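You operate a simulated robot arm through the tools that you are given. There is no shell and no other tool.

The job below is to be done with a simulated two-armed robot. You get a single attempt, and the scene is never put back.

Task
Clear the door alarm on cabinet B and get it running again.
Fine: shut and latch the lower door; red clears the alarm, then orange, then green; cabinet A keeps running.
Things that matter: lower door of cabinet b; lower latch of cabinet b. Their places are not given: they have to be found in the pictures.

The check looks at the end state, three seconds after you hand in, the way a careful person would. Anything else that was tipped, shoved, dropped, spilled or broken makes it a failure.

Robot
Two 7-joint arms with fingered hands on one trunk that stands fixed in place. Base frame: the origin is at the foot of the trunk, x ahead of it, y to its left, z up. Lengths are in mm, angles in rad, forces in N, time in s.
The left shoulder is at [70, 162, 1371], the right one opposite. Each reaches about 931 mm from its shoulder. Payload 4 kg a hand.
The tool frame of a hand sits at the grasp point between the pads (the TCP): z along the fingers, y along the line on which they close. The tips reach 26 mm beyond it. The gripper opens to 132 mm; its body begins 73 mm behind the TCP. The gripper is a hand of 4 fingers: y runs from the thumb to the fingers, the wrist lies at [0, 0, -224] in the tool frame, and closing takes about 1.5 s.
Orientation is told as [roll, pitch, yaw] about the base's x, y, z axes, in that order, counted from this pose: with the fingers straight down and closing along the base's y, the tool's x points along the base's -x, its y along +y and its z along -z.

Tools
- The arms move only by the tool step_arm. It takes "left_steps", "right_steps" or both (then of equal length, played together; a hand with none holds still); each is a list of rows, each an object of numbers (a shift or turn left out is 0, a gripper value left out holds the last): "x", "y", "z": the shift along the base's x, y, z in units of 250 mm (1.0 is 250 mm); "rx", "ry", "rz": the turn, a rotation vector about the base's x, y, z in units of 180 degrees (1.0 is 180 degrees). In form: [{"x": .., "y": .., "z": .., "rx": .., "ry": .., "rz": ..}, ...]. A call has 1 to 20 rows; each row is the pose to reach, as a shift and turn from the pose commanded when the call began. "left_hand" and "right_hand" are, for a hand that has rows, the closure, from 0 (fully open) to 1 (shut), set as the call begins (left out, the last holds). A call with a number of a shift or a turn outside -1 to 1 is refused whole. Rows are played at 5 a second. More than 50 mm and 0.15 rad between two rows, or a gripper value outside its range, and nothing of the call is played. A pose out of reach is approached as far as the arm can. The call stops where the force on the tool passes 40 N (or 10 N more than at its start, if that is more) or the arm is blocked; 0.2 s more then pass. Each finger travels about 45 mm/s and halts on what it meets, pressing with about 25 N; the grip force reading is that of the motor and also rises with nothing between the fingers. The clock runs only during rows and for 0.2 s after the last one: add rows that repeat a pose to give the fingers time. It gives the time, the measured TCP pose, the force on the tool (base axes), the opening and the grip force at its end, in the units of the frame above (readings bear some noise), with the torque about the TCP (base axes, N m) and any sound that the robot's microphone picked up.
- Cameras (640 x 400 px; columns grow to the right, rows downward): "scene" is now at [133.8, -3.7, 1572]; the picture's right is [0.01, -1.00, 0.00], its down [-0.78, -0.01, -0.62] and it looks along [0.62, 0.00, -0.78] (base axes); focal length 289 px, centre (320, 200). "left" rides on the left gripper at [-73, 6, -94] in its tool frame; the picture's right is [-0.08, -1.00, 0.00], its down [0.78, -0.06, -0.62] and it looks along [0.62, -0.05, 0.79] (tool axes); focal length 230 px, centre (320, 200). "right" rides on the right gripper at [73, 6, -94] in its tool frame; the picture's right is [-0.08, 1.00, 0.00], its down [-0.79, -0.06, -0.62] and it looks along [-0.61, -0.05, 0.79] (tool axes); focal length 230 px, centre (320, 200).
- camera(camera): a new picture of that camera. The clock stands still meanwhile.
- lift_body(by): slides the trunk up (or, below 0, down) by that many mm; the arms and the scene camera ride with it, the base frame stays. It gives what a move gives, with no picture.
- finger_targets(finger1, finger2, finger3, thumb_bend, hand): sets how far each is bent, from 0 (flat) to 100 (curled in); at 30 the hand is open as for a grip, at 70 the pads meet at the TCP. One left out holds its place. A second passes; each finger stops where it meets its share of the squeeze, and holds until it gets a number again. A gripper value or a shape takes the hand back. It gives what a move gives, with no picture; readings hold the bend of each and the force on the fingers (four entries, about 0 where the hand has none), thumb and palm.
- preshape(shape, hand): the hand has 4 fingers and takes this shape, open, in about a second: jaw (thumb against the fingers, like two jaws); tri (thumb and two fingers); tip (a fingertip pinch); poke (one finger out to press); point (the index stretched); flat (the hand flat); cup (the hand cupped); fist (a fist). The gripper value then closes the fingers along that shape, each until it touches; the sizes above hold for jaw. It gives what a move gives, with no picture.
- pan_tilt(pan, tilt): turns the head with the scene camera to pan (to the left, within 1.501 rad either way) and tilt (down, from -0.506 to 1.204), counted from straight ahead of the robot. It gives what a move gives.
- pixel_to_xyz(camera, pixels): for up to 12 pixels [column, row] of the newest picture of that camera ("zoom" is the newest enlarged one), the place [x, y, z] in the base frame of the surface seen there, good to about 3 mm, but the place of the scene camera against the robot may be out by one fixed shift of up to 12 mm in any direction. The clock stands still meanwhile.
- close_up(camera, box): a new picture of the part [left, top, right, bottom] of that camera's present view, enlarged. The clock stands still meanwhile.
- finish_job(): hands the job in; it is judged then, once.

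Leave the grippers open and the arms clear of the work at the hand-in unless told otherwise.

The tools are called after ">>>" as a command line: name --argument value ..., lists and objects as JSON in quotes. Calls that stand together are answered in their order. step_arm: Moves the arms, as the interface text tells. Its arguments: {"type":"object","properties":{"left_steps":{"type":"array","items":{"type":"object","properties":{"x":{"type":"number"},"y":{"type":"number"},"z":{"type":"number"},"rx":{"type":"number"},"ry":{"type":"number"},"rz":{"type":"number"}}}},"left_hand":{"type":"number"},"right_steps":{"type":"array","items":{"type":"object","properties":{"x":{"type":"number"},"y":{"type":"number"},"z":{"type":"number"},"rx":{"type":"number"},"ry":{"type":"number"},"rz":{"type":"number"}}}},"right_hand":{"type":"number"}},"required":[]} The other tools are called the same way: lift_body (by) moves the trunk up or down; preshape (shape, hand) gives the hand a shape; finger_targets (finger1, finger2, finger3, thumb_bend, hand) moves the fingers one by one; pan_tilt (pan, tilt) turns the head that bears the scene camera; camera (camera) takes a picture; pixel_to_xyz (camera, pixels) gives the place of the surface under pixels of a picture; close_up (camera, box) takes an enlarged picture of a part of a camera's view; finish_job () hands the job in.

At the start:

```text
clock: 0.0
left_tool_pos: [581.5, 305.7, 1280.1]
left_orientation: [0.001, 0.001, 0.0]
left_wrist_force: [0.4, 0.3, 0.9]
left_torque: [0.0, 0.0, 0.0]
left_finger_gap: 131.6
left_grasp_force: 0.0
left_shape: jaw
left_bend: [30.0, 30.0, 30.0, 30.0]
left_finger forces: [0.0, 0.0, 0.1, 0.0, 0.0, 0.1]
right_tool_pos: [455.1, -168.5, 1235.4]
right_orientation: [0.0, -0.001, 0.0]
right_wrist_force: [0.3, -0.3, -0.5]
right_torque: [0.02, -0.01, -0.01]
right_finger_gap: 132.1
right_grasp_force: 0.0
right_shape: jaw
right_bend: [30.0, 30.0, 30.0, 30.0]
right_finger forces: [0.0, 0.0, 0.0, 0.1, 0.0, 0.0]
trunk travel left (down, up): [-850.0, 90.0]
head pan, tilt (commanded): [0.007, 0.897]
```

scene: 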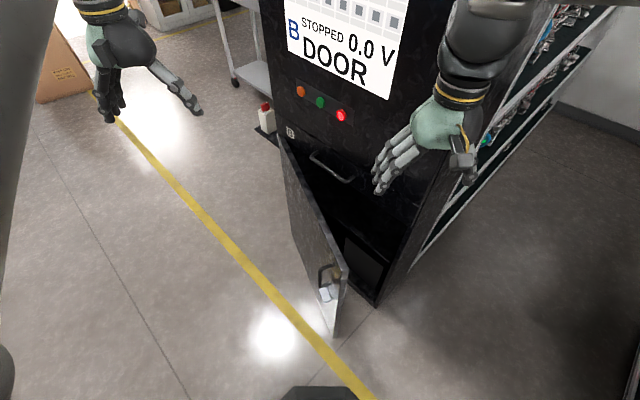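
right: 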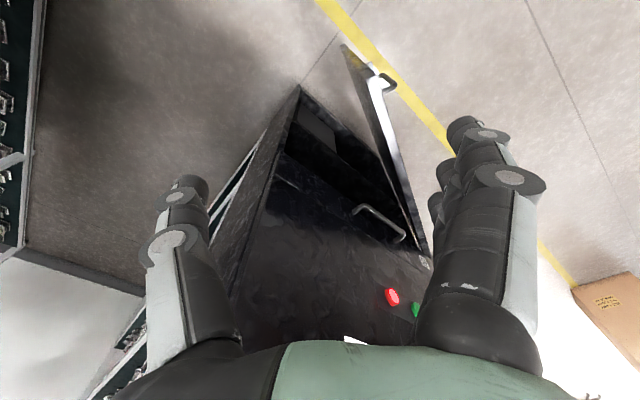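
left: 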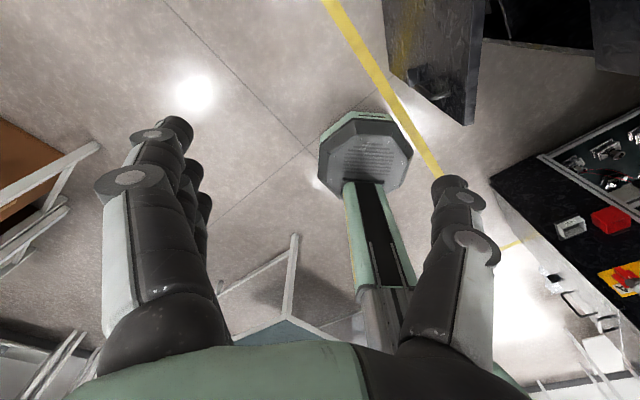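

I see cabinet B's front with a "STOPPED 0.0 V DOOR" panel, three buttons (orange about (300,91), green about (320,102), red about (341,115)), and a lower door standing open. I'll first look around with the head for a fuller view.

>>> pan_tilt --pan 0.0 --tilt 0.45

>>> camera --camera "scene"

```text
clock: 0.9
left_tool_pos: [580.4, 305.1, 1280.0]
left_orientation: [0.0, 0.0, 0.0]
left_wrist_force: [0.3, 0.0, -0.2]
left_torque: [0.02, 0.0, -0.02]
left_finger_gap: 131.9
left_grasp_force: 0.0
left_shape: jaw
left_bend: [30.0, 30.0, 30.0, 30.0]
left_finger forces: [0.0, 0.0, 0.2, 0.1, 0.0, 0.0]
right_tool_pos: [454.2, -167.4, 1235.2]
right_orientation: [0.001, 0.0, -0.001]
right_wrist_force: [-0.5, 0.3, -0.4]
right_torque: [0.02, -0.01, 0.01]
right_finger_gap: 132.0
right_grasp_force: 0.0
right_shape: jaw
right_bend: [30.0, 30.0, 30.0, 30.0]
right_finger forces: [0.0, 0.1, 0.0, 0.0, 0.0, 0.0]
trunk travel left (down, up): [-850.0, 90.0]
head pan, tilt (commanded): [0.0, 0.45]
```

```text
taken
```

scene: 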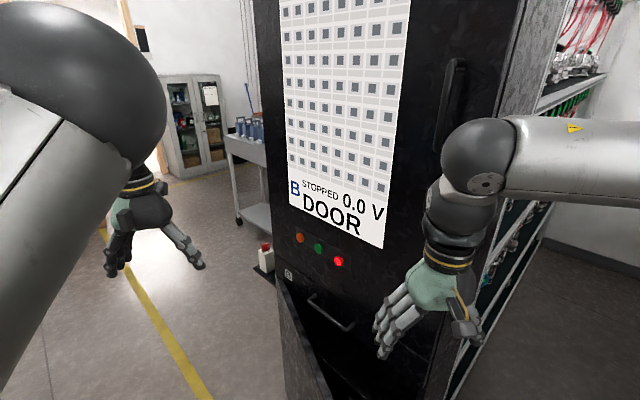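

The upper part of B is clear now. I want to find cabinet A and anything else fragile, so I'll look left and right and up.

>>> pan_tilt --pan 0.8 --tilt 0.5

>>> camera --camera "scene"

>>> pan_tilt --pan -0.8 --tilt 0.5

>>> camera --camera "scene"

>>> pan_tilt --pan 0.0 --tilt -0.1

>>> camera --camera "scene"

```text
clock: 2.0
left_tool_pos: [581.3, 305.9, 1280.8]
left_orientation: [0.0, -0.001, 0.001]
left_wrist_force: [-0.5, -0.1, -0.1]
left_torque: [-0.02, 0.0, -0.02]
left_finger_gap: 131.7
left_grasp_force: 0.1
left_shape: jaw
left_bend: [30.0, 30.0, 30.0, 30.0]
left_finger forces: [0.0, 0.0, 0.1, 0.1, 0.0, 0.0]
right_tool_pos: [454.2, -168.0, 1234.8]
right_orientation: [0.001, 0.0, 0.001]
right_wrist_force: [-1.0, 0.2, -1.1]
right_torque: [0.02, 0.0, -0.01]
right_finger_gap: 131.7
right_grasp_force: 0.0
right_shape: jaw
right_bend: [30.0, 30.0, 30.0, 30.0]
right_finger forces: [0.0, 0.1, 0.0, 0.1, 0.1, 0.1]
trunk travel left (down, up): [-850.0, 90.0]
head pan, tilt (commanded): [0.799, 0.499]
```

```text
taken
```

scene: 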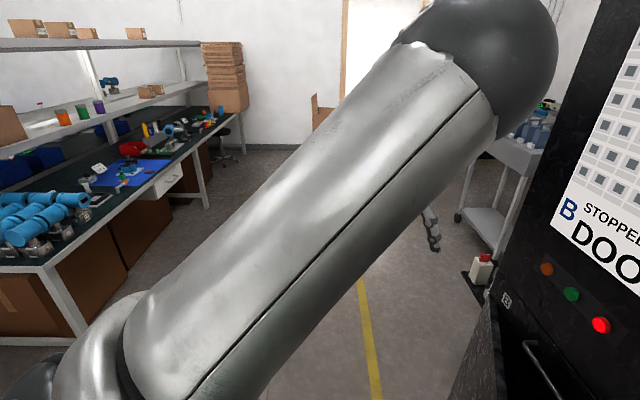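

```text
clock: 3.7
left_tool_pos: [581.0, 304.8, 1280.0]
left_orientation: [-0.001, 0.0, 0.0]
left_wrist_force: [0.2, 0.2, -0.7]
left_torque: [0.0, -0.03, 0.02]
left_finger_gap: 131.8
left_grasp_force: 0.0
left_shape: jaw
left_bend: [30.0, 30.0, 30.0, 30.0]
left_finger forces: [0.1, 0.0, 0.1, 0.0, 0.0, 0.0]
right_tool_pos: [455.0, -169.3, 1234.7]
right_orientation: [-0.001, 0.002, 0.0]
right_wrist_force: [0.4, 0.0, -0.8]
right_torque: [0.02, 0.0, -0.04]
right_finger_gap: 131.9
right_grasp_force: 0.1
right_shape: jaw
right_bend: [30.0, 30.0, 30.0, 30.0]
right_finger forces: [0.0, 0.0, 0.1, 0.1, 0.1, 0.0]
trunk travel left (down, up): [-850.0, 90.0]
head pan, tilt (commanded): [-0.799, 0.499]
```

```text
taken
```

scene: 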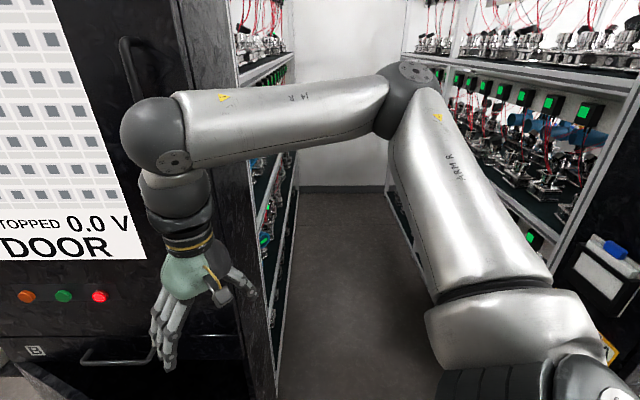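

```text
clock: 4.8
left_tool_pos: [581.4, 304.5, 1280.7]
left_orientation: [0.0, 0.0, -0.002]
left_wrist_force: [0.7, 0.3, -0.2]
left_torque: [-0.02, -0.05, 0.0]
left_finger_gap: 132.1
left_grasp_force: 0.0
left_shape: jaw
left_bend: [30.0, 30.0, 30.0, 30.0]
left_finger forces: [0.1, 0.1, 0.0, 0.0, 0.0, 0.0]
right_tool_pos: [453.8, -167.9, 1234.8]
right_orientation: [0.001, -0.001, 0.0]
right_wrist_force: [0.3, 0.8, -0.3]
right_torque: [0.01, 0.02, 0.02]
right_finger_gap: 131.5
right_grasp_force: 0.0
right_shape: jaw
right_bend: [30.0, 30.0, 30.0, 30.0]
right_finger forces: [0.1, 0.0, 0.0, 0.0, 0.0, 0.1]
trunk travel left (down, up): [-850.0, 90.0]
head pan, tilt (commanded): [0.0, -0.099]
```

```text
taken
```

scene: 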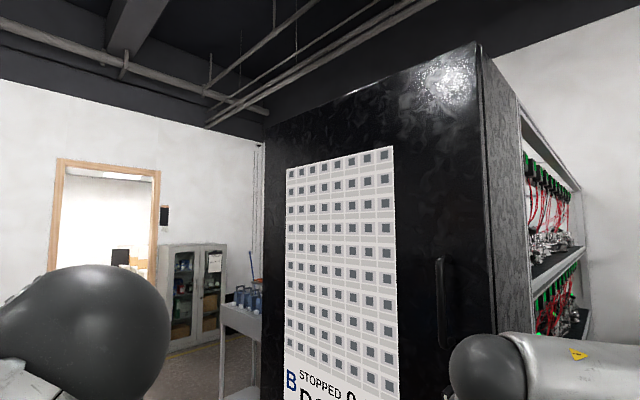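

Cabinet A isn't in these views yet. A dark cabinet edge shows at the far right, so I'll pan further right and also look down at the lower door.

>>> pan_tilt --pan -1.45 --tilt 0.4

>>> camera --camera "scene"

>>> pan_tilt --pan 1.4 --tilt 0.6

>>> camera --camera "scene"

>>> pan_tilt --pan 0.0 --tilt 1.1

>>> camera --camera "scene"

```text
clock: 6.4
left_tool_pos: [581.8, 304.6, 1280.6]
left_orientation: [0.0, -0.001, 0.0]
left_wrist_force: [-0.3, 0.3, 0.6]
left_torque: [-0.03, 0.02, -0.04]
left_finger_gap: 131.9
left_grasp_force: 0.0
left_shape: jaw
left_bend: [30.0, 30.0, 30.0, 30.0]
left_finger forces: [0.1, 0.0, 0.1, 0.0, 0.0, 0.1]
right_tool_pos: [455.5, -168.6, 1235.2]
right_orientation: [-0.001, 0.001, 0.001]
right_wrist_force: [-0.4, 0.2, -0.3]
right_torque: [-0.02, 0.04, -0.01]
right_finger_gap: 131.8
right_grasp_force: 0.1
right_shape: jaw
right_bend: [30.0, 30.0, 30.0, 30.0]
right_finger forces: [0.0, 0.0, 0.0, 0.0, 0.0, 0.1]
trunk travel left (down, up): [-850.0, 90.0]
head pan, tilt (commanded): [-1.45, 0.4]
```

```text
taken
```

scene: 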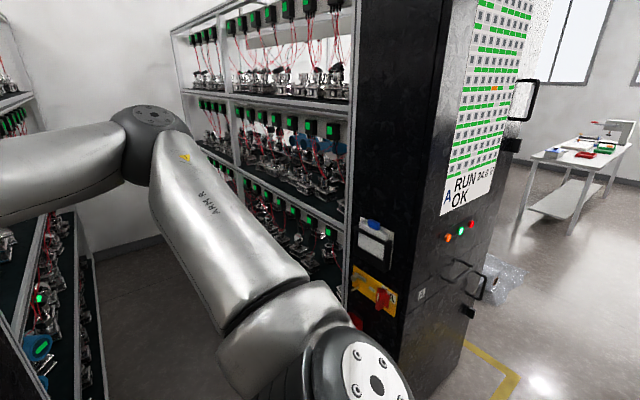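

```text
clock: 8.9
left_tool_pos: [581.6, 305.1, 1281.6]
left_orientation: [0.0, 0.001, -0.001]
left_wrist_force: [-0.5, 0.3, 0.0]
left_torque: [-0.02, 0.01, 0.03]
left_finger_gap: 131.7
left_grasp_force: 0.1
left_shape: jaw
left_bend: [30.0, 30.0, 30.0, 30.0]
left_finger forces: [0.0, 0.0, 0.0, 0.0, 0.0, 0.1]
right_tool_pos: [455.1, -167.4, 1234.8]
right_orientation: [0.0, 0.0, 0.0]
right_wrist_force: [0.1, -1.1, -0.1]
right_torque: [0.0, 0.05, 0.02]
right_finger_gap: 131.9
right_grasp_force: 0.1
right_shape: jaw
right_bend: [30.0, 30.0, 30.0, 30.0]
right_finger forces: [0.1, 0.0, 0.0, 0.0, 0.0, 0.0]
trunk travel left (down, up): [-850.0, 90.0]
head pan, tilt (commanded): [1.4, 0.6]
```

```text
taken
```

scene: 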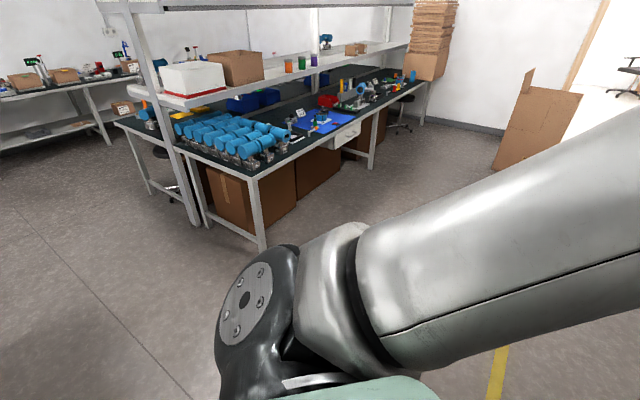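

```text
clock: 10.4
left_tool_pos: [581.4, 305.2, 1278.7]
left_orientation: [0.0, -0.001, 0.0]
left_wrist_force: [-0.4, -0.2, 0.2]
left_torque: [0.03, 0.0, 0.0]
left_finger_gap: 131.8
left_grasp_force: 0.1
left_shape: jaw
left_bend: [30.0, 30.0, 30.0, 30.0]
left_finger forces: [0.0, 0.0, 0.0, 0.0, 0.0, 0.1]
right_tool_pos: [454.1, -168.3, 1234.4]
right_orientation: [-0.001, -0.001, -0.001]
right_wrist_force: [0.5, 0.0, -0.2]
right_torque: [0.01, -0.02, 0.02]
right_finger_gap: 132.0
right_grasp_force: 0.0
right_shape: jaw
right_bend: [30.0, 30.0, 30.0, 30.0]
right_finger forces: [0.1, 0.0, 0.0, 0.0, 0.0, 0.0]
trunk travel left (down, up): [-850.0, 90.0]
head pan, tilt (commanded): [0.0, 1.1]
```

```text
taken
```

scene: 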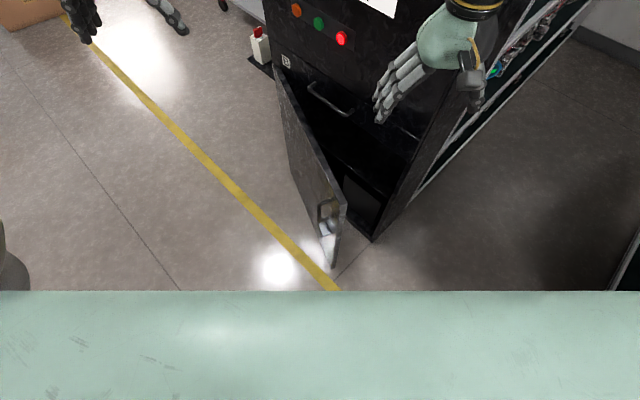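

Cabinet A stands to my right and reads "RUN 24.0V OK"; it has a yellow/red switch on its side that I must keep the right elbow away from. Now close-up pictures of the lower door and the buttons on B.

>>> close_up --camera "scene" --box '[240, 60, 420, 280]'

>>> pixel_to_xyz --camera "scene" --pixels '[[297, 11], [319, 23], [341, 38], [286, 61], [275, 70], [344, 206], [332, 264], [327, 210], [325, 255], [331, 97], [373, 240], [410, 130]]'

```text
1.82 times, centred on (330, 170) of scene
```

zoom: 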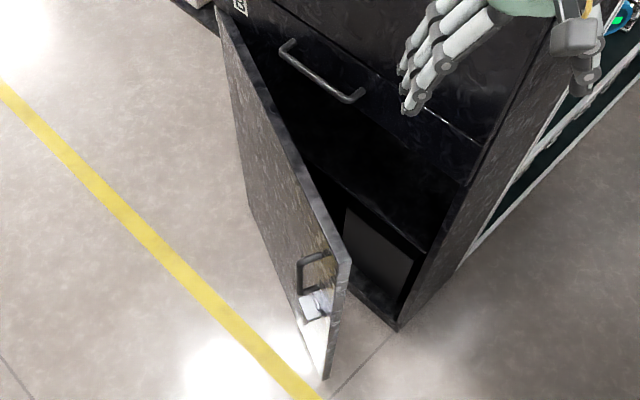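

```text
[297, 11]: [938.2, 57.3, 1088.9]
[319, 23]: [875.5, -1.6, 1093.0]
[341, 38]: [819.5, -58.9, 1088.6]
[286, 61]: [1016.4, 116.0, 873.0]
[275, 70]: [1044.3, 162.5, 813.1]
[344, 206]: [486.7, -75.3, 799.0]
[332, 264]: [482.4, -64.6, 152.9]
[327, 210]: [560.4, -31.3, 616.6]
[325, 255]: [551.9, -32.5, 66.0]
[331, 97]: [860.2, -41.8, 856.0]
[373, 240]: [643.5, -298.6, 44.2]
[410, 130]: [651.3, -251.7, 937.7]
```

The lower door hangs open with its free edge near (487,-75) and its hinge near (1044,162). The cabinet front runs diagonally. I'll look at cabinet A's closed lower door and latch as a reference for the latched state.

>>> pan_tilt --pan -1.5 --tilt 0.6

>>> close_up --camera "scene" --box '[380, 60, 540, 160]'

>>> close_up --camera "scene" --box '[340, 160, 500, 260]'

>>> camera --camera "scene"

```text
clock: 12.0
left_tool_pos: [581.9, 305.2, 1280.0]
left_orientation: [-0.001, 0.0, 0.0]
left_wrist_force: [0.0, 0.1, 1.5]
left_torque: [-0.02, 0.0, 0.02]
left_finger_gap: 131.8
left_grasp_force: 0.1
left_shape: jaw
left_bend: [30.0, 30.0, 30.0, 30.0]
left_finger forces: [0.0, 0.0, 0.1, 0.0, 0.0, 0.0]
right_tool_pos: [454.4, -167.1, 1234.8]
right_orientation: [0.001, 0.0, 0.001]
right_wrist_force: [-0.1, 0.2, 1.1]
right_torque: [0.0, 0.01, 0.0]
right_finger_gap: 131.6
right_grasp_force: 0.0
right_shape: jaw
right_bend: [30.0, 30.0, 30.0, 30.0]
right_finger forces: [0.1, 0.0, 0.1, 0.0, 0.0, 0.0]
trunk travel left (down, up): [-850.0, 90.0]
head pan, tilt (commanded): [-1.499, 0.6]
```

```text
4.00 times, centred on (460, 110) of scene
```

zoom: 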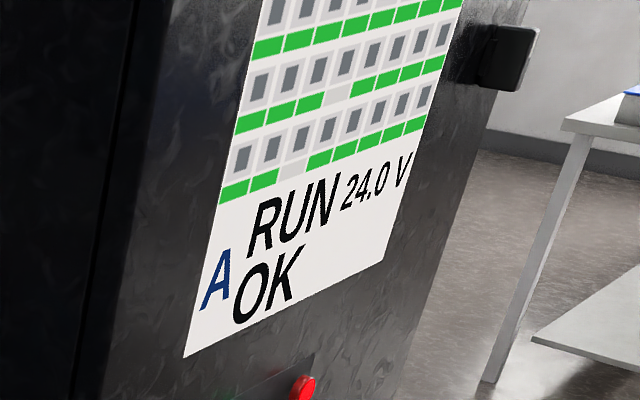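

```text
4.00 times, centred on (420, 210) of scene
```

zoom: 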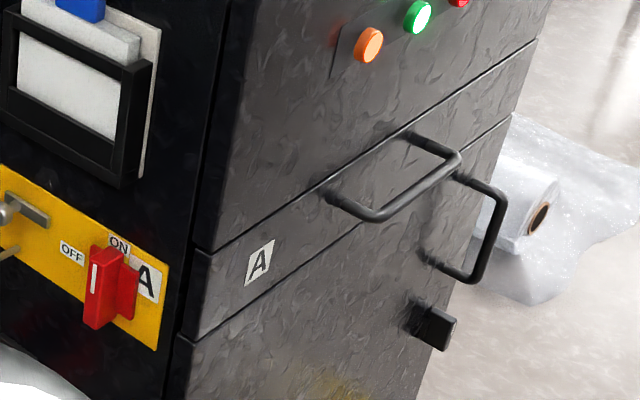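

```text
taken
```

scene: 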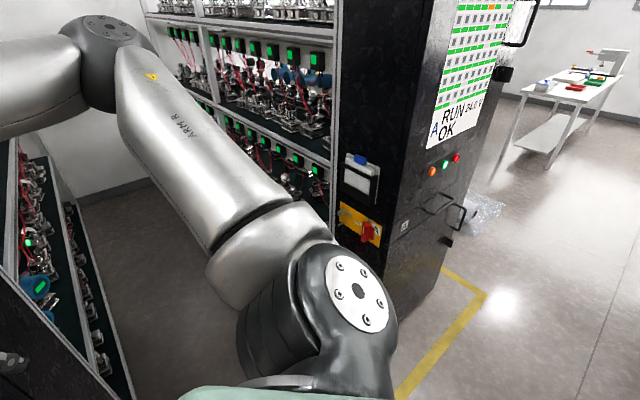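

A's latch in its latched state looks like a black block/paddle below the vertical handle. A's red main switch sits on its yellow plate on the side facing the aisle. I'll measure where that switch, A's corner, and my right elbow are.

>>> pixel_to_xyz --camera "scene" --pixels '[[367, 233], [345, 180], [383, 280], [336, 60], [103, 25], [150, 75], [447, 240], [458, 210], [457, 158], [433, 170]]'

>>> pan_tilt --pan -0.6 --tilt 0.9

>>> camera --camera "scene"

```text
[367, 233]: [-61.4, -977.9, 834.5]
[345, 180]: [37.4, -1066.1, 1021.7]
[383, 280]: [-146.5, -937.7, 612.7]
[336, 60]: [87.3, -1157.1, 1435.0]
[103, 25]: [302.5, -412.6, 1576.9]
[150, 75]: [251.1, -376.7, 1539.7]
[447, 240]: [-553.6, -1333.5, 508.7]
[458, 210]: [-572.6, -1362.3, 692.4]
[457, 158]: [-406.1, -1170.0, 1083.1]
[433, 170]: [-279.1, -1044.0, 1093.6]
```

```text
clock: 13.2
left_tool_pos: [581.5, 304.4, 1279.7]
left_orientation: [0.0, 0.001, 0.0]
left_wrist_force: [0.3, -0.8, -0.5]
left_torque: [0.01, 0.01, 0.02]
left_finger_gap: 131.8
left_grasp_force: 0.1
left_shape: jaw
left_bend: [30.0, 30.0, 30.0, 30.0]
left_finger forces: [0.1, 0.1, 0.0, 0.1, 0.0, 0.0]
right_tool_pos: [454.9, -167.9, 1235.3]
right_orientation: [0.0, 0.0, 0.0]
right_wrist_force: [-1.1, -0.1, 0.8]
right_torque: [0.02, 0.0, 0.03]
right_finger_gap: 131.7
right_grasp_force: 0.0
right_shape: jaw
right_bend: [30.0, 30.0, 30.0, 30.0]
right_finger forces: [0.0, 0.0, 0.0, 0.1, 0.1, 0.1]
trunk travel left (down, up): [-850.0, 90.0]
head pan, tilt (commanded): [-0.6, 0.901]
```

```text
taken
```

scene: 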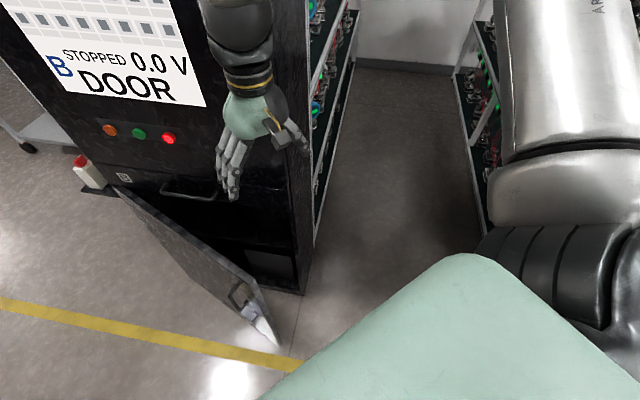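

A's switch is at y ≈ -978, far from my right arm, whose elbow is at about (302,-412,1577). Before lowering the trunk I'll draw the right hand back and right so that it does not come down on the open door's free edge.

>>> step_arm --right_steps '[{"x": -0.1, "y": -0.1}, {"x": -0.2, "y": -0.2}, {"x": -0.3, "y": -0.3}, {"x": -0.4, "y": -0.4}, {"x": -0.5, "y": -0.5}]'

>>> camera --camera "scene"

```text
clock: 14.4
left_tool_pos: [579.0, 303.0, 1282.9]
left_orientation: [0.002, -0.002, 0.001]
left_wrist_force: [0.3, 0.8, 0.4]
left_torque: [0.04, -0.01, -0.03]
left_finger_gap: 131.8
left_grasp_force: 0.1
left_shape: jaw
left_bend: [30.0, 30.0, 30.0, 30.0]
left_finger forces: [0.2, 0.0, 0.0, 0.0, 0.1, 0.0]
right_tool_pos: [325.3, -292.3, 1231.9]
right_orientation: [0.002, -0.005, 0.001]
right_wrist_force: [-0.4, 0.7, -1.1]
right_torque: [0.04, -0.03, 0.02]
right_finger_gap: 131.4
right_grasp_force: 0.0
right_shape: jaw
right_bend: [30.0, 30.0, 30.0, 30.0]
right_finger forces: [0.1, 0.0, 0.0, 0.0, 0.0, 0.0]
trunk travel left (down, up): [-850.0, 90.0]
head pan, tilt (commanded): [-0.6, 0.901]
```

```text
taken
```

scene: 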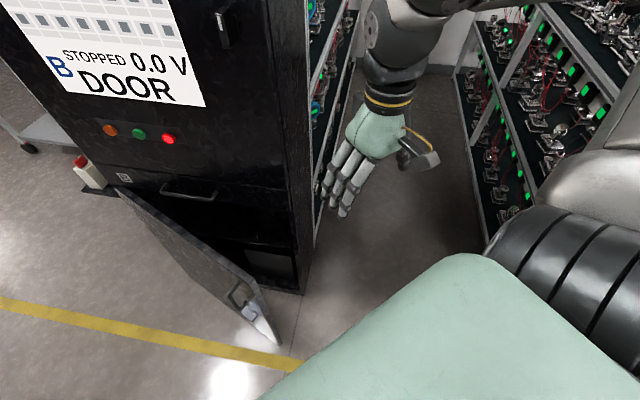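

The right hand is clear of the door. Now I'll lower the trunk by 400 mm so the head and shoulders come nearer to the door's height.

>>> lift_body --by -400

>>> pan_tilt --pan -0.1 --tilt 0.85

>>> camera --camera "scene"

```text
clock: 18.3
left_tool_pos: [580.2, 305.4, 879.7]
left_orientation: [0.0, 0.001, 0.0]
left_wrist_force: [0.4, 0.2, -0.5]
left_torque: [0.01, 0.0, 0.02]
left_finger_gap: 131.5
left_grasp_force: 0.1
left_shape: jaw
left_bend: [30.0, 30.0, 30.0, 30.0]
left_finger forces: [0.1, 0.0, 0.1, 0.1, 0.0, 0.0]
right_tool_pos: [328.4, -292.4, 832.1]
right_orientation: [0.001, 0.0, 0.0]
right_wrist_force: [-1.3, 0.0, -0.8]
right_torque: [0.04, -0.07, 0.02]
right_finger_gap: 131.9
right_grasp_force: 0.1
right_shape: jaw
right_bend: [30.0, 30.0, 30.0, 30.0]
right_finger forces: [0.1, 0.0, 0.1, 0.0, 0.0, 0.0]
trunk travel left (down, up): [-450.0, 490.0]
head pan, tilt (commanded): [-0.6, 0.901]
```

```text
clock: 19.2
left_tool_pos: [580.3, 305.6, 881.0]
left_orientation: [0.0, -0.001, 0.0]
left_wrist_force: [0.5, -0.5, -0.1]
left_torque: [0.03, 0.0, -0.03]
left_finger_gap: 131.8
left_grasp_force: 0.1
left_shape: jaw
left_bend: [30.0, 30.0, 30.0, 30.0]
left_finger forces: [0.1, 0.1, 0.0, 0.0, 0.0, 0.0]
right_tool_pos: [329.2, -291.4, 831.5]
right_orientation: [-0.001, 0.0, -0.002]
right_wrist_force: [-0.5, 0.3, 0.3]
right_torque: [0.01, 0.0, 0.0]
right_finger_gap: 132.0
right_grasp_force: 0.0
right_shape: jaw
right_bend: [30.0, 30.0, 30.0, 30.0]
right_finger forces: [0.1, 0.1, 0.1, 0.1, 0.0, 0.0]
trunk travel left (down, up): [-450.0, 490.0]
head pan, tilt (commanded): [-0.099, 0.85]
```

```text
taken
```

scene: 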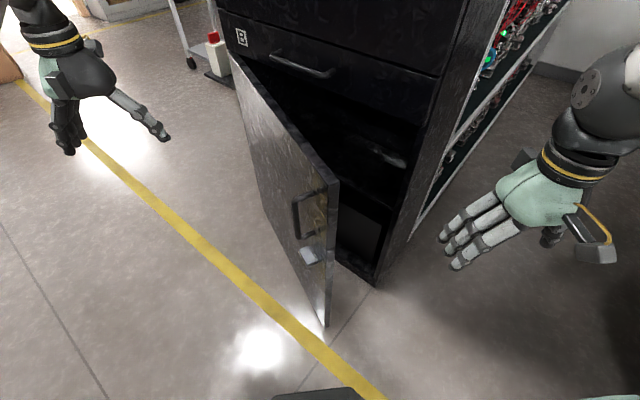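

The door, its vertical handle near (300,215) and a silver latch near (310,254) are now visible. I'll enlarge that region.

>>> close_up --camera "scene" --box '[270, 170, 366, 290]'

>>> close_up --camera "scene" --box '[215, 20, 455, 170]'

>>> pixel_to_xyz --camera "scene" --pixels '[[299, 215], [310, 254], [338, 182], [327, 326], [235, 63], [316, 215], [325, 260], [376, 286], [439, 76], [300, 70], [260, 180]]'

```text
3.33 times, centred on (318, 230) of scene
```

zoom: 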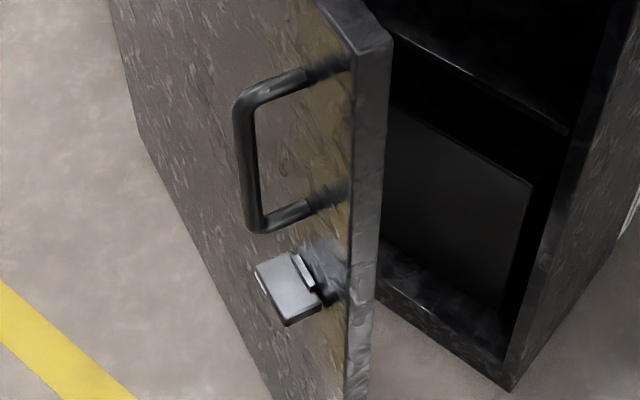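

```text
2.67 times, centred on (335, 95) of scene
```

zoom: 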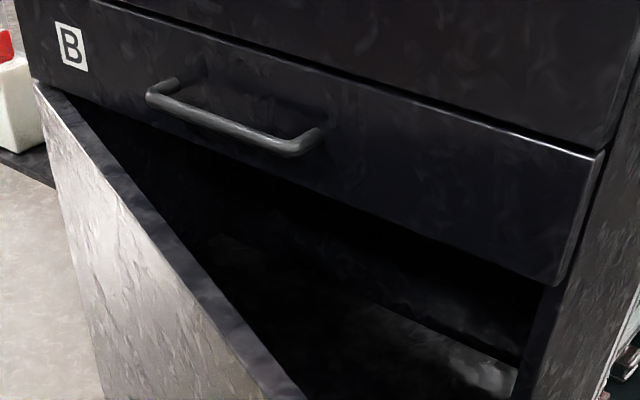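

```text
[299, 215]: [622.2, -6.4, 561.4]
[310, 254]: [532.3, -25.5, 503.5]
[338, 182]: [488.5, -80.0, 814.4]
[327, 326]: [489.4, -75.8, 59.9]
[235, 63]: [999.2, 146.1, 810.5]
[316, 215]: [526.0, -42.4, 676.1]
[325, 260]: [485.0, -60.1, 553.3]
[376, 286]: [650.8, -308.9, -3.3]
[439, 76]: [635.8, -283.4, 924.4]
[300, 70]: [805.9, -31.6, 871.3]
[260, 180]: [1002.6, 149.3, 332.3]
```

The latch shows as a small paddle block at around z ≈ 510, sticking out from the door face below the handle. I'll lower the trunk another 250 mm for a flatter view of the door and latch.

>>> lift_body --by -250

>>> pan_tilt --pan -0.1 --tilt 0.55

>>> camera --camera "scene"

>>> close_up --camera "scene" --box '[256, 170, 352, 290]'

```text
clock: 21.8
left_tool_pos: [581.2, 305.9, 631.3]
left_orientation: [0.0, 0.0, -0.001]
left_wrist_force: [0.2, 0.2, -0.2]
left_torque: [-0.01, 0.0, -0.03]
left_finger_gap: 131.8
left_grasp_force: 0.1
left_shape: jaw
left_bend: [30.0, 30.0, 30.0, 30.0]
left_finger forces: [0.0, 0.1, 0.1, 0.0, 0.1, 0.0]
right_tool_pos: [328.7, -292.6, 582.5]
right_orientation: [-0.001, 0.0, 0.0]
right_wrist_force: [-0.8, 0.3, 0.8]
right_torque: [-0.02, -0.02, 0.02]
right_finger_gap: 132.0
right_grasp_force: 0.0
right_shape: jaw
right_bend: [30.0, 30.0, 30.0, 30.0]
right_finger forces: [0.0, 0.0, 0.0, 0.0, 0.0, 0.0]
trunk travel left (down, up): [-200.0, 740.0]
head pan, tilt (commanded): [-0.099, 0.85]
```

```text
clock: 22.6
left_tool_pos: [580.9, 305.6, 630.4]
left_orientation: [-0.001, -0.001, 0.0]
left_wrist_force: [0.3, -1.1, -0.8]
left_torque: [-0.01, 0.01, -0.03]
left_finger_gap: 131.9
left_grasp_force: 0.1
left_shape: jaw
left_bend: [30.0, 30.0, 30.0, 30.0]
left_finger forces: [0.1, 0.0, 0.0, 0.0, 0.0, 0.1]
right_tool_pos: [328.5, -292.2, 581.9]
right_orientation: [-0.001, 0.0, 0.0]
right_wrist_force: [0.4, 0.8, 1.1]
right_torque: [-0.01, -0.01, 0.03]
right_finger_gap: 131.6
right_grasp_force: 0.0
right_shape: jaw
right_bend: [30.0, 30.0, 30.0, 30.0]
right_finger forces: [0.0, 0.1, 0.0, 0.1, 0.0, 0.0]
trunk travel left (down, up): [-200.0, 740.0]
head pan, tilt (commanded): [-0.099, 0.55]
```

```text
taken
```

scene: 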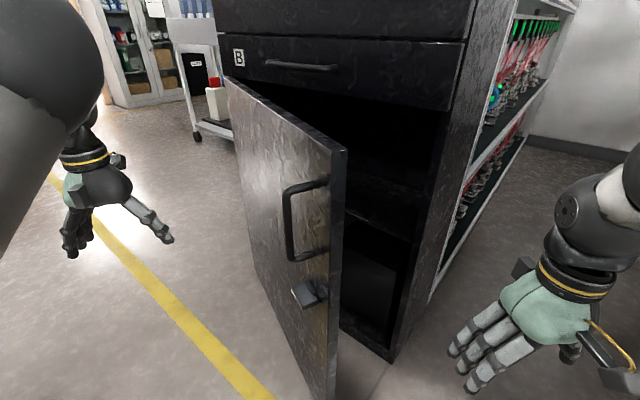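

```text
3.33 times, centred on (304, 230) of scene
```

zoom: 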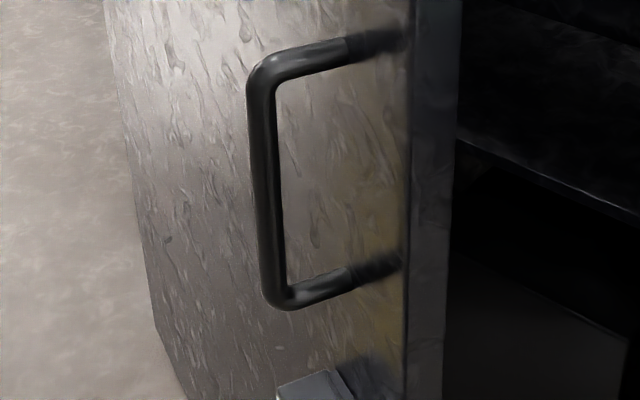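

Now a tighter enlargement of the latch around (308,292), plus places of the handle, latch, and drawer front.

>>> pixel_to_xyz --camera "scene" --pixels '[[287, 222], [325, 180], [320, 256], [303, 297], [321, 285], [337, 152], [226, 80], [448, 105], [232, 80], [430, 108], [330, 300], [232, 90]]'

>>> close_up --camera "scene" --box '[284, 268, 340, 318]'

```text
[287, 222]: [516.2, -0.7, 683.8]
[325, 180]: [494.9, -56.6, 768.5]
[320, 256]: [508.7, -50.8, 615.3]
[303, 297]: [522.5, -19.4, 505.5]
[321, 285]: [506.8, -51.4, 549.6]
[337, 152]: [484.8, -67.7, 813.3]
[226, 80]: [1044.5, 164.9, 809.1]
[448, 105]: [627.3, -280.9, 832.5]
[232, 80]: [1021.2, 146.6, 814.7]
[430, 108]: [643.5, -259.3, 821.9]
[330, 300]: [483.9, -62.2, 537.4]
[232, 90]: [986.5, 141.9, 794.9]
```

```text
8.00 times, centred on (312, 293) of scene
```

zoom: 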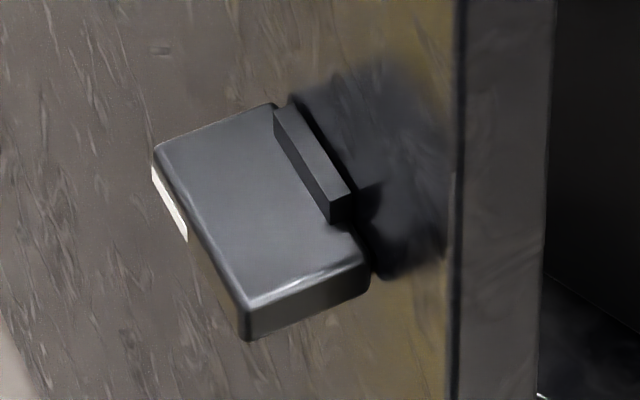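

The latch seems to be a block standing off from the door with a white stripe on its outer face, perhaps a turning knob. I'll look at A's latched latch from this lower height for comparison.

>>> pan_tilt --pan -1.5 --tilt 0.3

>>> camera --camera "scene"

>>> close_up --camera "scene" --box '[420, 170, 484, 210]'

```text
clock: 24.1
left_tool_pos: [580.7, 306.1, 629.6]
left_orientation: [-0.001, 0.001, 0.0]
left_wrist_force: [-0.4, -0.5, 0.3]
left_torque: [-0.04, -0.03, -0.01]
left_finger_gap: 131.6
left_grasp_force: 0.1
left_shape: jaw
left_bend: [30.0, 30.0, 30.0, 30.0]
left_finger forces: [0.0, 0.0, 0.0, 0.0, 0.1, 0.0]
right_tool_pos: [328.5, -292.0, 581.6]
right_orientation: [0.0, -0.001, 0.001]
right_wrist_force: [0.5, 0.7, -0.9]
right_torque: [0.0, -0.01, -0.02]
right_finger_gap: 132.1
right_grasp_force: 0.1
right_shape: jaw
right_bend: [30.0, 30.0, 30.0, 30.0]
right_finger forces: [0.0, 0.0, 0.1, 0.0, 0.0, 0.0]
trunk travel left (down, up): [-200.0, 740.0]
head pan, tilt (commanded): [-1.499, 0.3]
```

```text
taken
```

scene: 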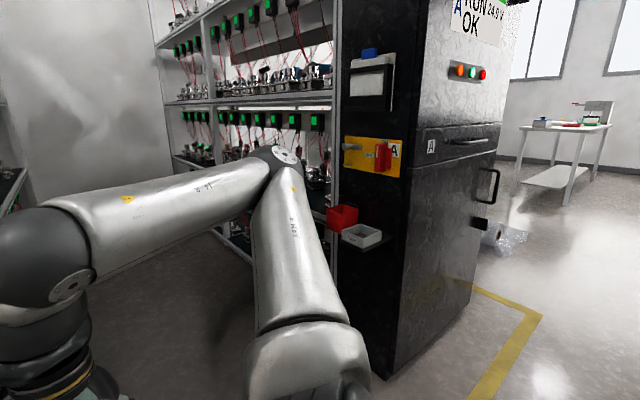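

```text
10.00 times, centred on (452, 190) of scene
```

zoom: 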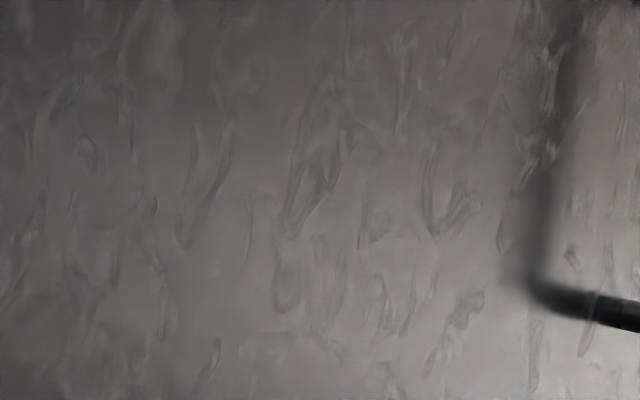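

A's lower latch is at about (480,222). I'll enlarge it, and check where the red/white bins by A's side lie relative to my right elbow.

>>> close_up --camera "scene" --box '[456, 160, 520, 240]'

>>> pixel_to_xyz --camera "scene" --pixels '[[342, 215], [360, 236], [280, 155], [300, 190], [480, 222], [490, 185], [382, 155]]'

```text
5.00 times, centred on (488, 200) of scene
```

zoom: 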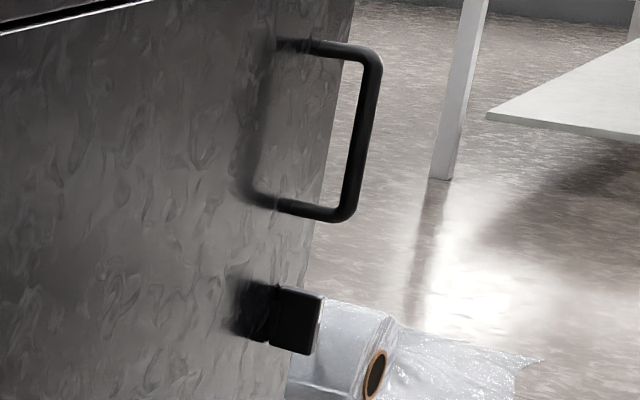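

```text
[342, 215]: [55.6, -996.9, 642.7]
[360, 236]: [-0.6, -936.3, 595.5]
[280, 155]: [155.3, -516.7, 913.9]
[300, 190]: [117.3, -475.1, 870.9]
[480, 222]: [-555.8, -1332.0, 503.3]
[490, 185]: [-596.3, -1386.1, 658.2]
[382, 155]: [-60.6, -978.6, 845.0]
```

A's latched block looks tall (vertical), while B's open one lies horizontal along the door, with its white stripe toward the hinge. I'll enlarge A's latch further to see where its stripe is.

>>> close_up --camera "scene" --box '[464, 208, 496, 240]'

>>> pan_tilt --pan -0.1 --tilt 0.75

>>> camera --camera "scene"

```text
12.50 times, centred on (480, 224) of scene
```

zoom: 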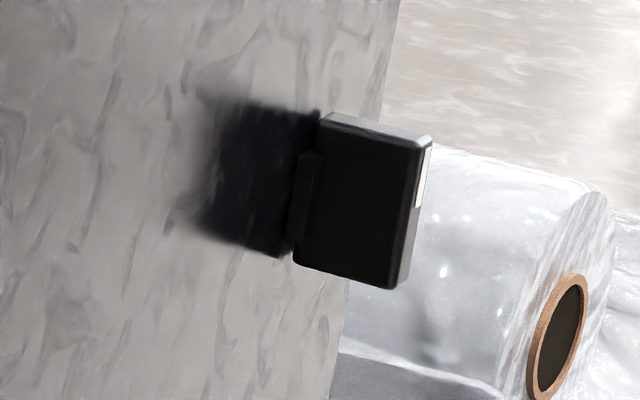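

```text
clock: 25.6
left_tool_pos: [580.5, 305.9, 630.1]
left_orientation: [0.0, 0.0, 0.0]
left_wrist_force: [-0.1, -0.4, -0.1]
left_torque: [-0.01, -0.02, 0.0]
left_finger_gap: 131.7
left_grasp_force: 0.1
left_shape: jaw
left_bend: [30.0, 30.0, 30.0, 30.0]
left_finger forces: [0.1, 0.0, 0.1, 0.0, 0.0, 0.0]
right_tool_pos: [328.6, -291.2, 582.3]
right_orientation: [0.001, -0.002, -0.001]
right_wrist_force: [-0.7, -0.3, 0.6]
right_torque: [-0.02, -0.02, 0.01]
right_finger_gap: 131.9
right_grasp_force: 0.0
right_shape: jaw
right_bend: [30.0, 30.0, 30.0, 30.0]
right_finger forces: [0.0, 0.0, 0.1, 0.0, 0.1, 0.0]
trunk travel left (down, up): [-200.0, 740.0]
head pan, tilt (commanded): [-0.099, 0.75]
```

```text
taken
```

scene: 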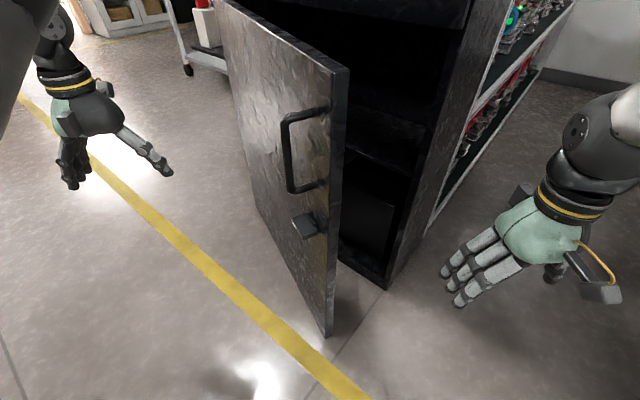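

A's latched block stands vertical with its white stripe up. B's latch is horizontal with the stripe toward the hinge (left, seen from the front), so it has to turn 90° clockwise once the door is shut. First I'll turn the left hand to point forward (fingers horizontal), drawing it back a little toward (430,205).

>>> step_arm --left_steps '[{"x": -0.054, "y": -0.036, "ry": -0.04545}, {"x": -0.109, "y": -0.073, "ry": -0.0909}, {"x": -0.164, "y": -0.109, "ry": -0.13635}, {"x": -0.218, "y": -0.145, "ry": -0.1818}, {"x": -0.273, "y": -0.182, "ry": -0.22725}, {"x": -0.327, "y": -0.218, "ry": -0.2727}, {"x": -0.382, "y": -0.255, "ry": -0.31815}, {"x": -0.436, "y": -0.291, "ry": -0.3636}, {"x": -0.491, "y": -0.327, "ry": -0.40905}, {"x": -0.545, "y": -0.364, "ry": -0.4545}, {"x": -0.6, "y": -0.4, "ry": -0.5}]'

>>> camera --camera "scene"

>>> camera --camera "left"

```text
clock: 26.2
left_tool_pos: [511.9, 306.1, 502.1]
left_orientation: [-0.028, 0.02, 0.049]
left_wrist_force: [0.4, 0.2, 0.8]
left_torque: [0.05, -0.02, 0.0]
left_finger_gap: 132.1
left_grasp_force: 0.0
left_shape: jaw
left_bend: [30.0, 30.0, 30.0, 30.0]
left_finger forces: [0.0, 0.0, 0.0, 0.0, 0.0, 0.1]
right_tool_pos: [329.4, -291.1, 582.6]
right_orientation: [0.001, 0.001, 0.001]
right_wrist_force: [0.1, -0.6, -0.7]
right_torque: [-0.04, -0.03, 0.04]
right_finger_gap: 131.8
right_grasp_force: 0.0
right_shape: jaw
right_bend: [30.0, 30.0, 30.0, 30.0]
right_finger forces: [0.0, 0.0, 0.0, 0.0, 0.0, 0.0]
trunk travel left (down, up): [-200.0, 740.0]
head pan, tilt (commanded): [-0.099, 0.75]
stopped in row 2 (left hand): the arm was blocked; the commanded pose is now the measured one
```

```text
taken
```

scene: 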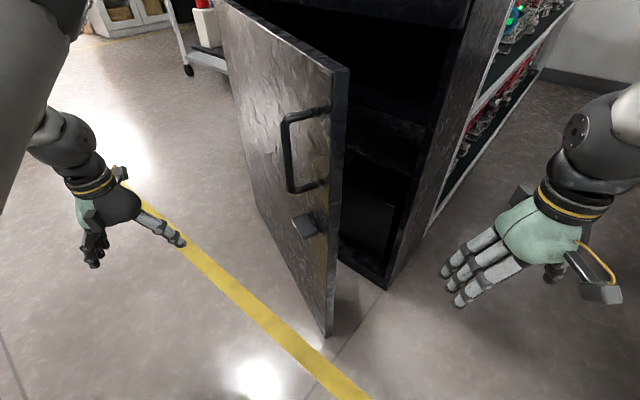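

```text
taken
```

left: 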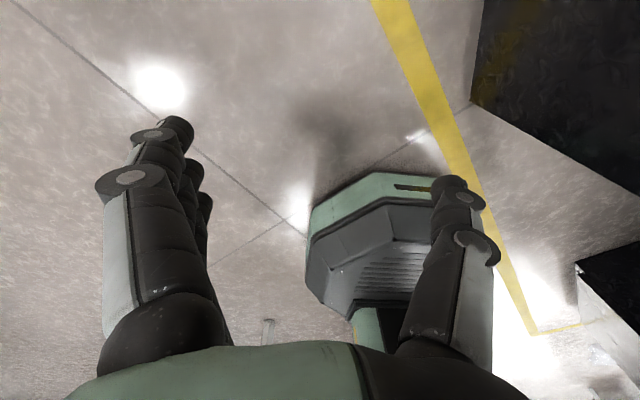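

The left arm was blocked in row 2 and swung to (512,306,502). No contact force is reported, so it may be a joint limit or an arm reconfiguration. I'll look at the left arm's posture.

>>> pan_tilt --pan 0.9 --tilt 0.4

>>> camera --camera "scene"

```text
clock: 27.5
left_tool_pos: [511.2, 305.1, 501.1]
left_orientation: [-0.031, 0.018, 0.05]
left_wrist_force: [-0.3, 0.0, -0.6]
left_torque: [0.01, 0.02, 0.01]
left_finger_gap: 132.1
left_grasp_force: 0.1
left_shape: jaw
left_bend: [30.0, 30.0, 30.0, 30.0]
left_finger forces: [0.0, 0.1, 0.0, 0.1, 0.1, 0.0]
right_tool_pos: [329.2, -291.5, 581.3]
right_orientation: [-0.001, 0.0, 0.0]
right_wrist_force: [0.4, 0.6, -0.1]
right_torque: [-0.01, -0.03, 0.03]
right_finger_gap: 131.8
right_grasp_force: 0.1
right_shape: jaw
right_bend: [30.0, 30.0, 30.0, 30.0]
right_finger forces: [0.0, 0.0, 0.1, 0.1, 0.0, 0.1]
trunk travel left (down, up): [-200.0, 740.0]
head pan, tilt (commanded): [0.901, 0.4]
```

```text
taken
```

scene: 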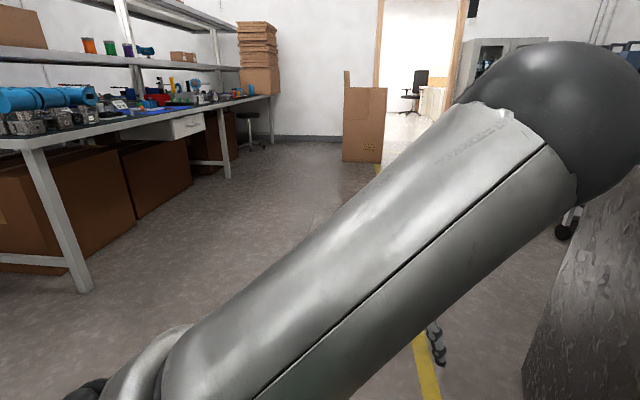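

I'll measure the elbow and upper arm positions.

>>> pixel_to_xyz --camera "scene" --pixels '[[560, 110], [600, 180], [500, 120], [350, 240], [200, 370]]'

>>> pan_tilt --pan 0.3 --tilt 0.3

>>> camera --camera "scene"

```text
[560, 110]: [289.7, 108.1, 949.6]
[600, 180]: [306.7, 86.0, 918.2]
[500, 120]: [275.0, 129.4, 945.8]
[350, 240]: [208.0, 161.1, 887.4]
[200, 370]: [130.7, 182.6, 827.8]
```

```text
clock: 28.5
left_tool_pos: [510.9, 305.6, 502.5]
left_orientation: [-0.031, 0.019, 0.049]
left_wrist_force: [0.0, -0.3, 0.2]
left_torque: [0.0, 0.03, -0.01]
left_finger_gap: 132.0
left_grasp_force: 0.1
left_shape: jaw
left_bend: [30.0, 30.0, 30.0, 30.0]
left_finger forces: [0.0, 0.0, 0.0, 0.0, 0.1, 0.0]
right_tool_pos: [329.0, -290.7, 582.2]
right_orientation: [0.0, -0.001, 0.001]
right_wrist_force: [0.3, 0.2, 0.0]
right_torque: [0.02, -0.01, 0.03]
right_finger_gap: 131.6
right_grasp_force: 0.2
right_shape: jaw
right_bend: [30.0, 30.0, 30.0, 30.0]
right_finger forces: [0.0, 0.1, 0.0, 0.1, 0.0, 0.1]
trunk travel left (down, up): [-200.0, 740.0]
head pan, tilt (commanded): [0.3, 0.3]
```

```text
taken
```

scene: 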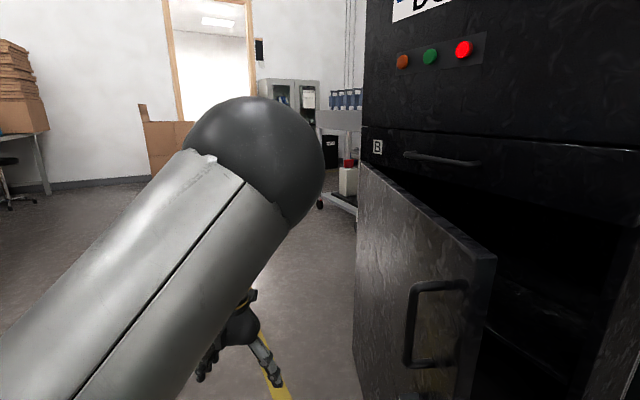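

The left elbow is in front of my chest at about (330,130,920), with the hand hanging down. I'll try the turn in place, a few small rows, to see how the arm responds.

>>> step_arm --left_steps '[{"ry": -0.03}, {"ry": -0.06}, {"ry": -0.09}]'

```text
clock: 29.5
left_tool_pos: [492.4, 317.5, 469.4]
left_orientation: [-0.067, -0.195, 0.101]
left_wrist_force: [-0.2, -0.5, 0.5]
left_torque: [-0.01, 0.0, -0.01]
left_finger_gap: 131.8
left_grasp_force: 0.1
left_shape: jaw
left_bend: [30.0, 30.0, 30.0, 30.0]
left_finger forces: [0.1, 0.0, 0.0, 0.0, 0.1, 0.1]
right_tool_pos: [329.4, -291.0, 582.2]
right_orientation: [0.001, 0.001, 0.003]
right_wrist_force: [-0.2, 0.3, -0.8]
right_torque: [0.0, 0.0, 0.02]
right_finger_gap: 131.9
right_grasp_force: 0.1
right_shape: jaw
right_bend: [30.0, 30.0, 30.0, 30.0]
right_finger forces: [0.1, 0.0, 0.0, 0.0, 0.0, 0.1]
trunk travel left (down, up): [-200.0, 740.0]
head pan, tilt (commanded): [0.3, 0.3]
stopped in row 3 (left hand): the arm was blocked; the commanded pose is now the measured one
```

The TCP drifts instead of holding its place, which looks like a joint limit (the elbow too folded). I'll move the hand forward and up instead, so the elbow opens, and check that it follows.

>>> step_arm --left_steps '[{"x": 0.1, "z": 0.15}, {"x": 0.2, "z": 0.3}, {"x": 0.3, "z": 0.45}, {"x": 0.4, "z": 0.6}, {"x": 0.4, "z": 0.75}]'

```text
clock: 30.7
left_tool_pos: [590.3, 324.4, 656.6]
left_orientation: [-0.078, -0.194, 0.109]
left_wrist_force: [0.6, -0.1, 0.6]
left_torque: [-0.01, 0.0, 0.02]
left_finger_gap: 132.2
left_grasp_force: 0.2
left_shape: jaw
left_bend: [30.0, 30.0, 30.0, 30.0]
left_finger forces: [0.1, 0.0, 0.0, 0.0, 0.1, 0.0]
right_tool_pos: [328.7, -291.1, 581.2]
right_orientation: [0.0, 0.0, -0.001]
right_wrist_force: [0.0, 0.1, -0.6]
right_torque: [0.0, 0.02, 0.01]
right_finger_gap: 131.6
right_grasp_force: 0.1
right_shape: jaw
right_bend: [30.0, 30.0, 30.0, 30.0]
right_finger forces: [0.1, 0.0, 0.0, 0.0, 0.0, 0.0]
trunk travel left (down, up): [-200.0, 740.0]
head pan, tilt (commanded): [0.3, 0.3]
```

That followed well. Now I'll rotate the hand to point forward roughly about the wrist, moving the TCP forward and up to about (720,324,780) — clear of the door, whose face is near y ≈ 30 there.

>>> step_arm --left_steps '[{"x": 0.08, "z": 0.03, "ry": -0.0438}, {"x": 0.15, "z": 0.06, "ry": -0.0876}, {"x": 0.22, "z": 0.1, "ry": -0.1314}, {"x": 0.28, "z": 0.15, "ry": -0.1752}, {"x": 0.34, "z": 0.2, "ry": -0.219}, {"x": 0.39, "z": 0.26, "ry": -0.2628}, {"x": 0.43, "z": 0.32, "ry": -0.3066}, {"x": 0.47, "z": 0.38, "ry": -0.3504}, {"x": 0.5, "z": 0.44, "ry": -0.3942}, {"x": 0.52, "z": 0.49, "ry": -0.438}]'

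>>> camera --camera "scene"

```text
clock: 31.6
left_tool_pos: [638.7, 340.1, 599.7]
left_orientation: [-0.125, -0.512, 0.167]
left_wrist_force: [0.3, -0.1, 0.0]
left_torque: [0.01, 0.0, 0.01]
left_finger_gap: 132.1
left_grasp_force: 0.1
left_shape: jaw
left_bend: [30.0, 30.0, 30.0, 30.0]
left_finger forces: [0.1, 0.1, 0.1, 0.0, 0.1, 0.0]
right_tool_pos: [329.2, -292.7, 582.7]
right_orientation: [0.001, -0.001, 0.001]
right_wrist_force: [-0.7, -0.6, 0.2]
right_torque: [-0.04, -0.01, 0.01]
right_finger_gap: 131.7
right_grasp_force: 0.1
right_shape: jaw
right_bend: [30.0, 30.0, 30.0, 30.0]
right_finger forces: [0.1, 0.0, 0.0, 0.0, 0.0, 0.0]
trunk travel left (down, up): [-200.0, 740.0]
head pan, tilt (commanded): [0.3, 0.3]
stopped in row 4 (left hand): the arm was blocked; the commanded pose is now the measured one
```

```text
taken
```

scene: 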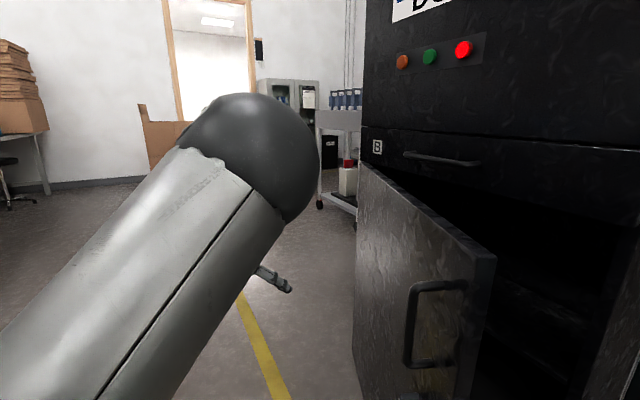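

Blocked again at a pitch of about -0.5, drifting downward, so this wrist direction seems limited. I'll undo the pitch and then try swinging the hand about base x instead (fingers toward the right, thumb up), which should be natural for the left arm and is the orientation I want for the latch anyway.

>>> step_arm --left_steps '[{"x": -0.05, "z": 0.1, "ry": 0.04, "rz": -0.012, "rx": 0.01}, {"x": -0.1, "z": 0.2, "ry": 0.08, "rz": -0.024, "rx": 0.02}, {"x": -0.15, "z": 0.3, "ry": 0.12, "rz": -0.036, "rx": 0.03}, {"x": -0.2, "z": 0.4, "ry": 0.16, "rz": -0.05, "rx": 0.04}, {"x": -0.2, "z": 0.5, "ry": 0.16, "rz": -0.05, "rx": 0.04}]'

```text
clock: 32.8
left_tool_pos: [589.2, 338.2, 727.8]
left_orientation: [0.039, -0.018, -0.047]
left_wrist_force: [0.0, -0.7, -1.7]
left_torque: [-0.01, -0.01, 0.0]
left_finger_gap: 131.7
left_grasp_force: 0.0
left_shape: jaw
left_bend: [30.0, 30.0, 30.0, 30.0]
left_finger forces: [0.0, 0.1, 0.0, 0.0, 0.0, 0.0]
right_tool_pos: [328.3, -290.6, 582.8]
right_orientation: [0.0, 0.0, 0.001]
right_wrist_force: [0.0, 0.4, 0.0]
right_torque: [0.03, 0.0, 0.01]
right_finger_gap: 132.0
right_grasp_force: 0.0
right_shape: jaw
right_bend: [30.0, 30.0, 30.0, 30.0]
right_finger forces: [0.0, 0.1, 0.0, 0.0, 0.1, 0.0]
trunk travel left (down, up): [-200.0, 740.0]
head pan, tilt (commanded): [0.3, 0.3]
```

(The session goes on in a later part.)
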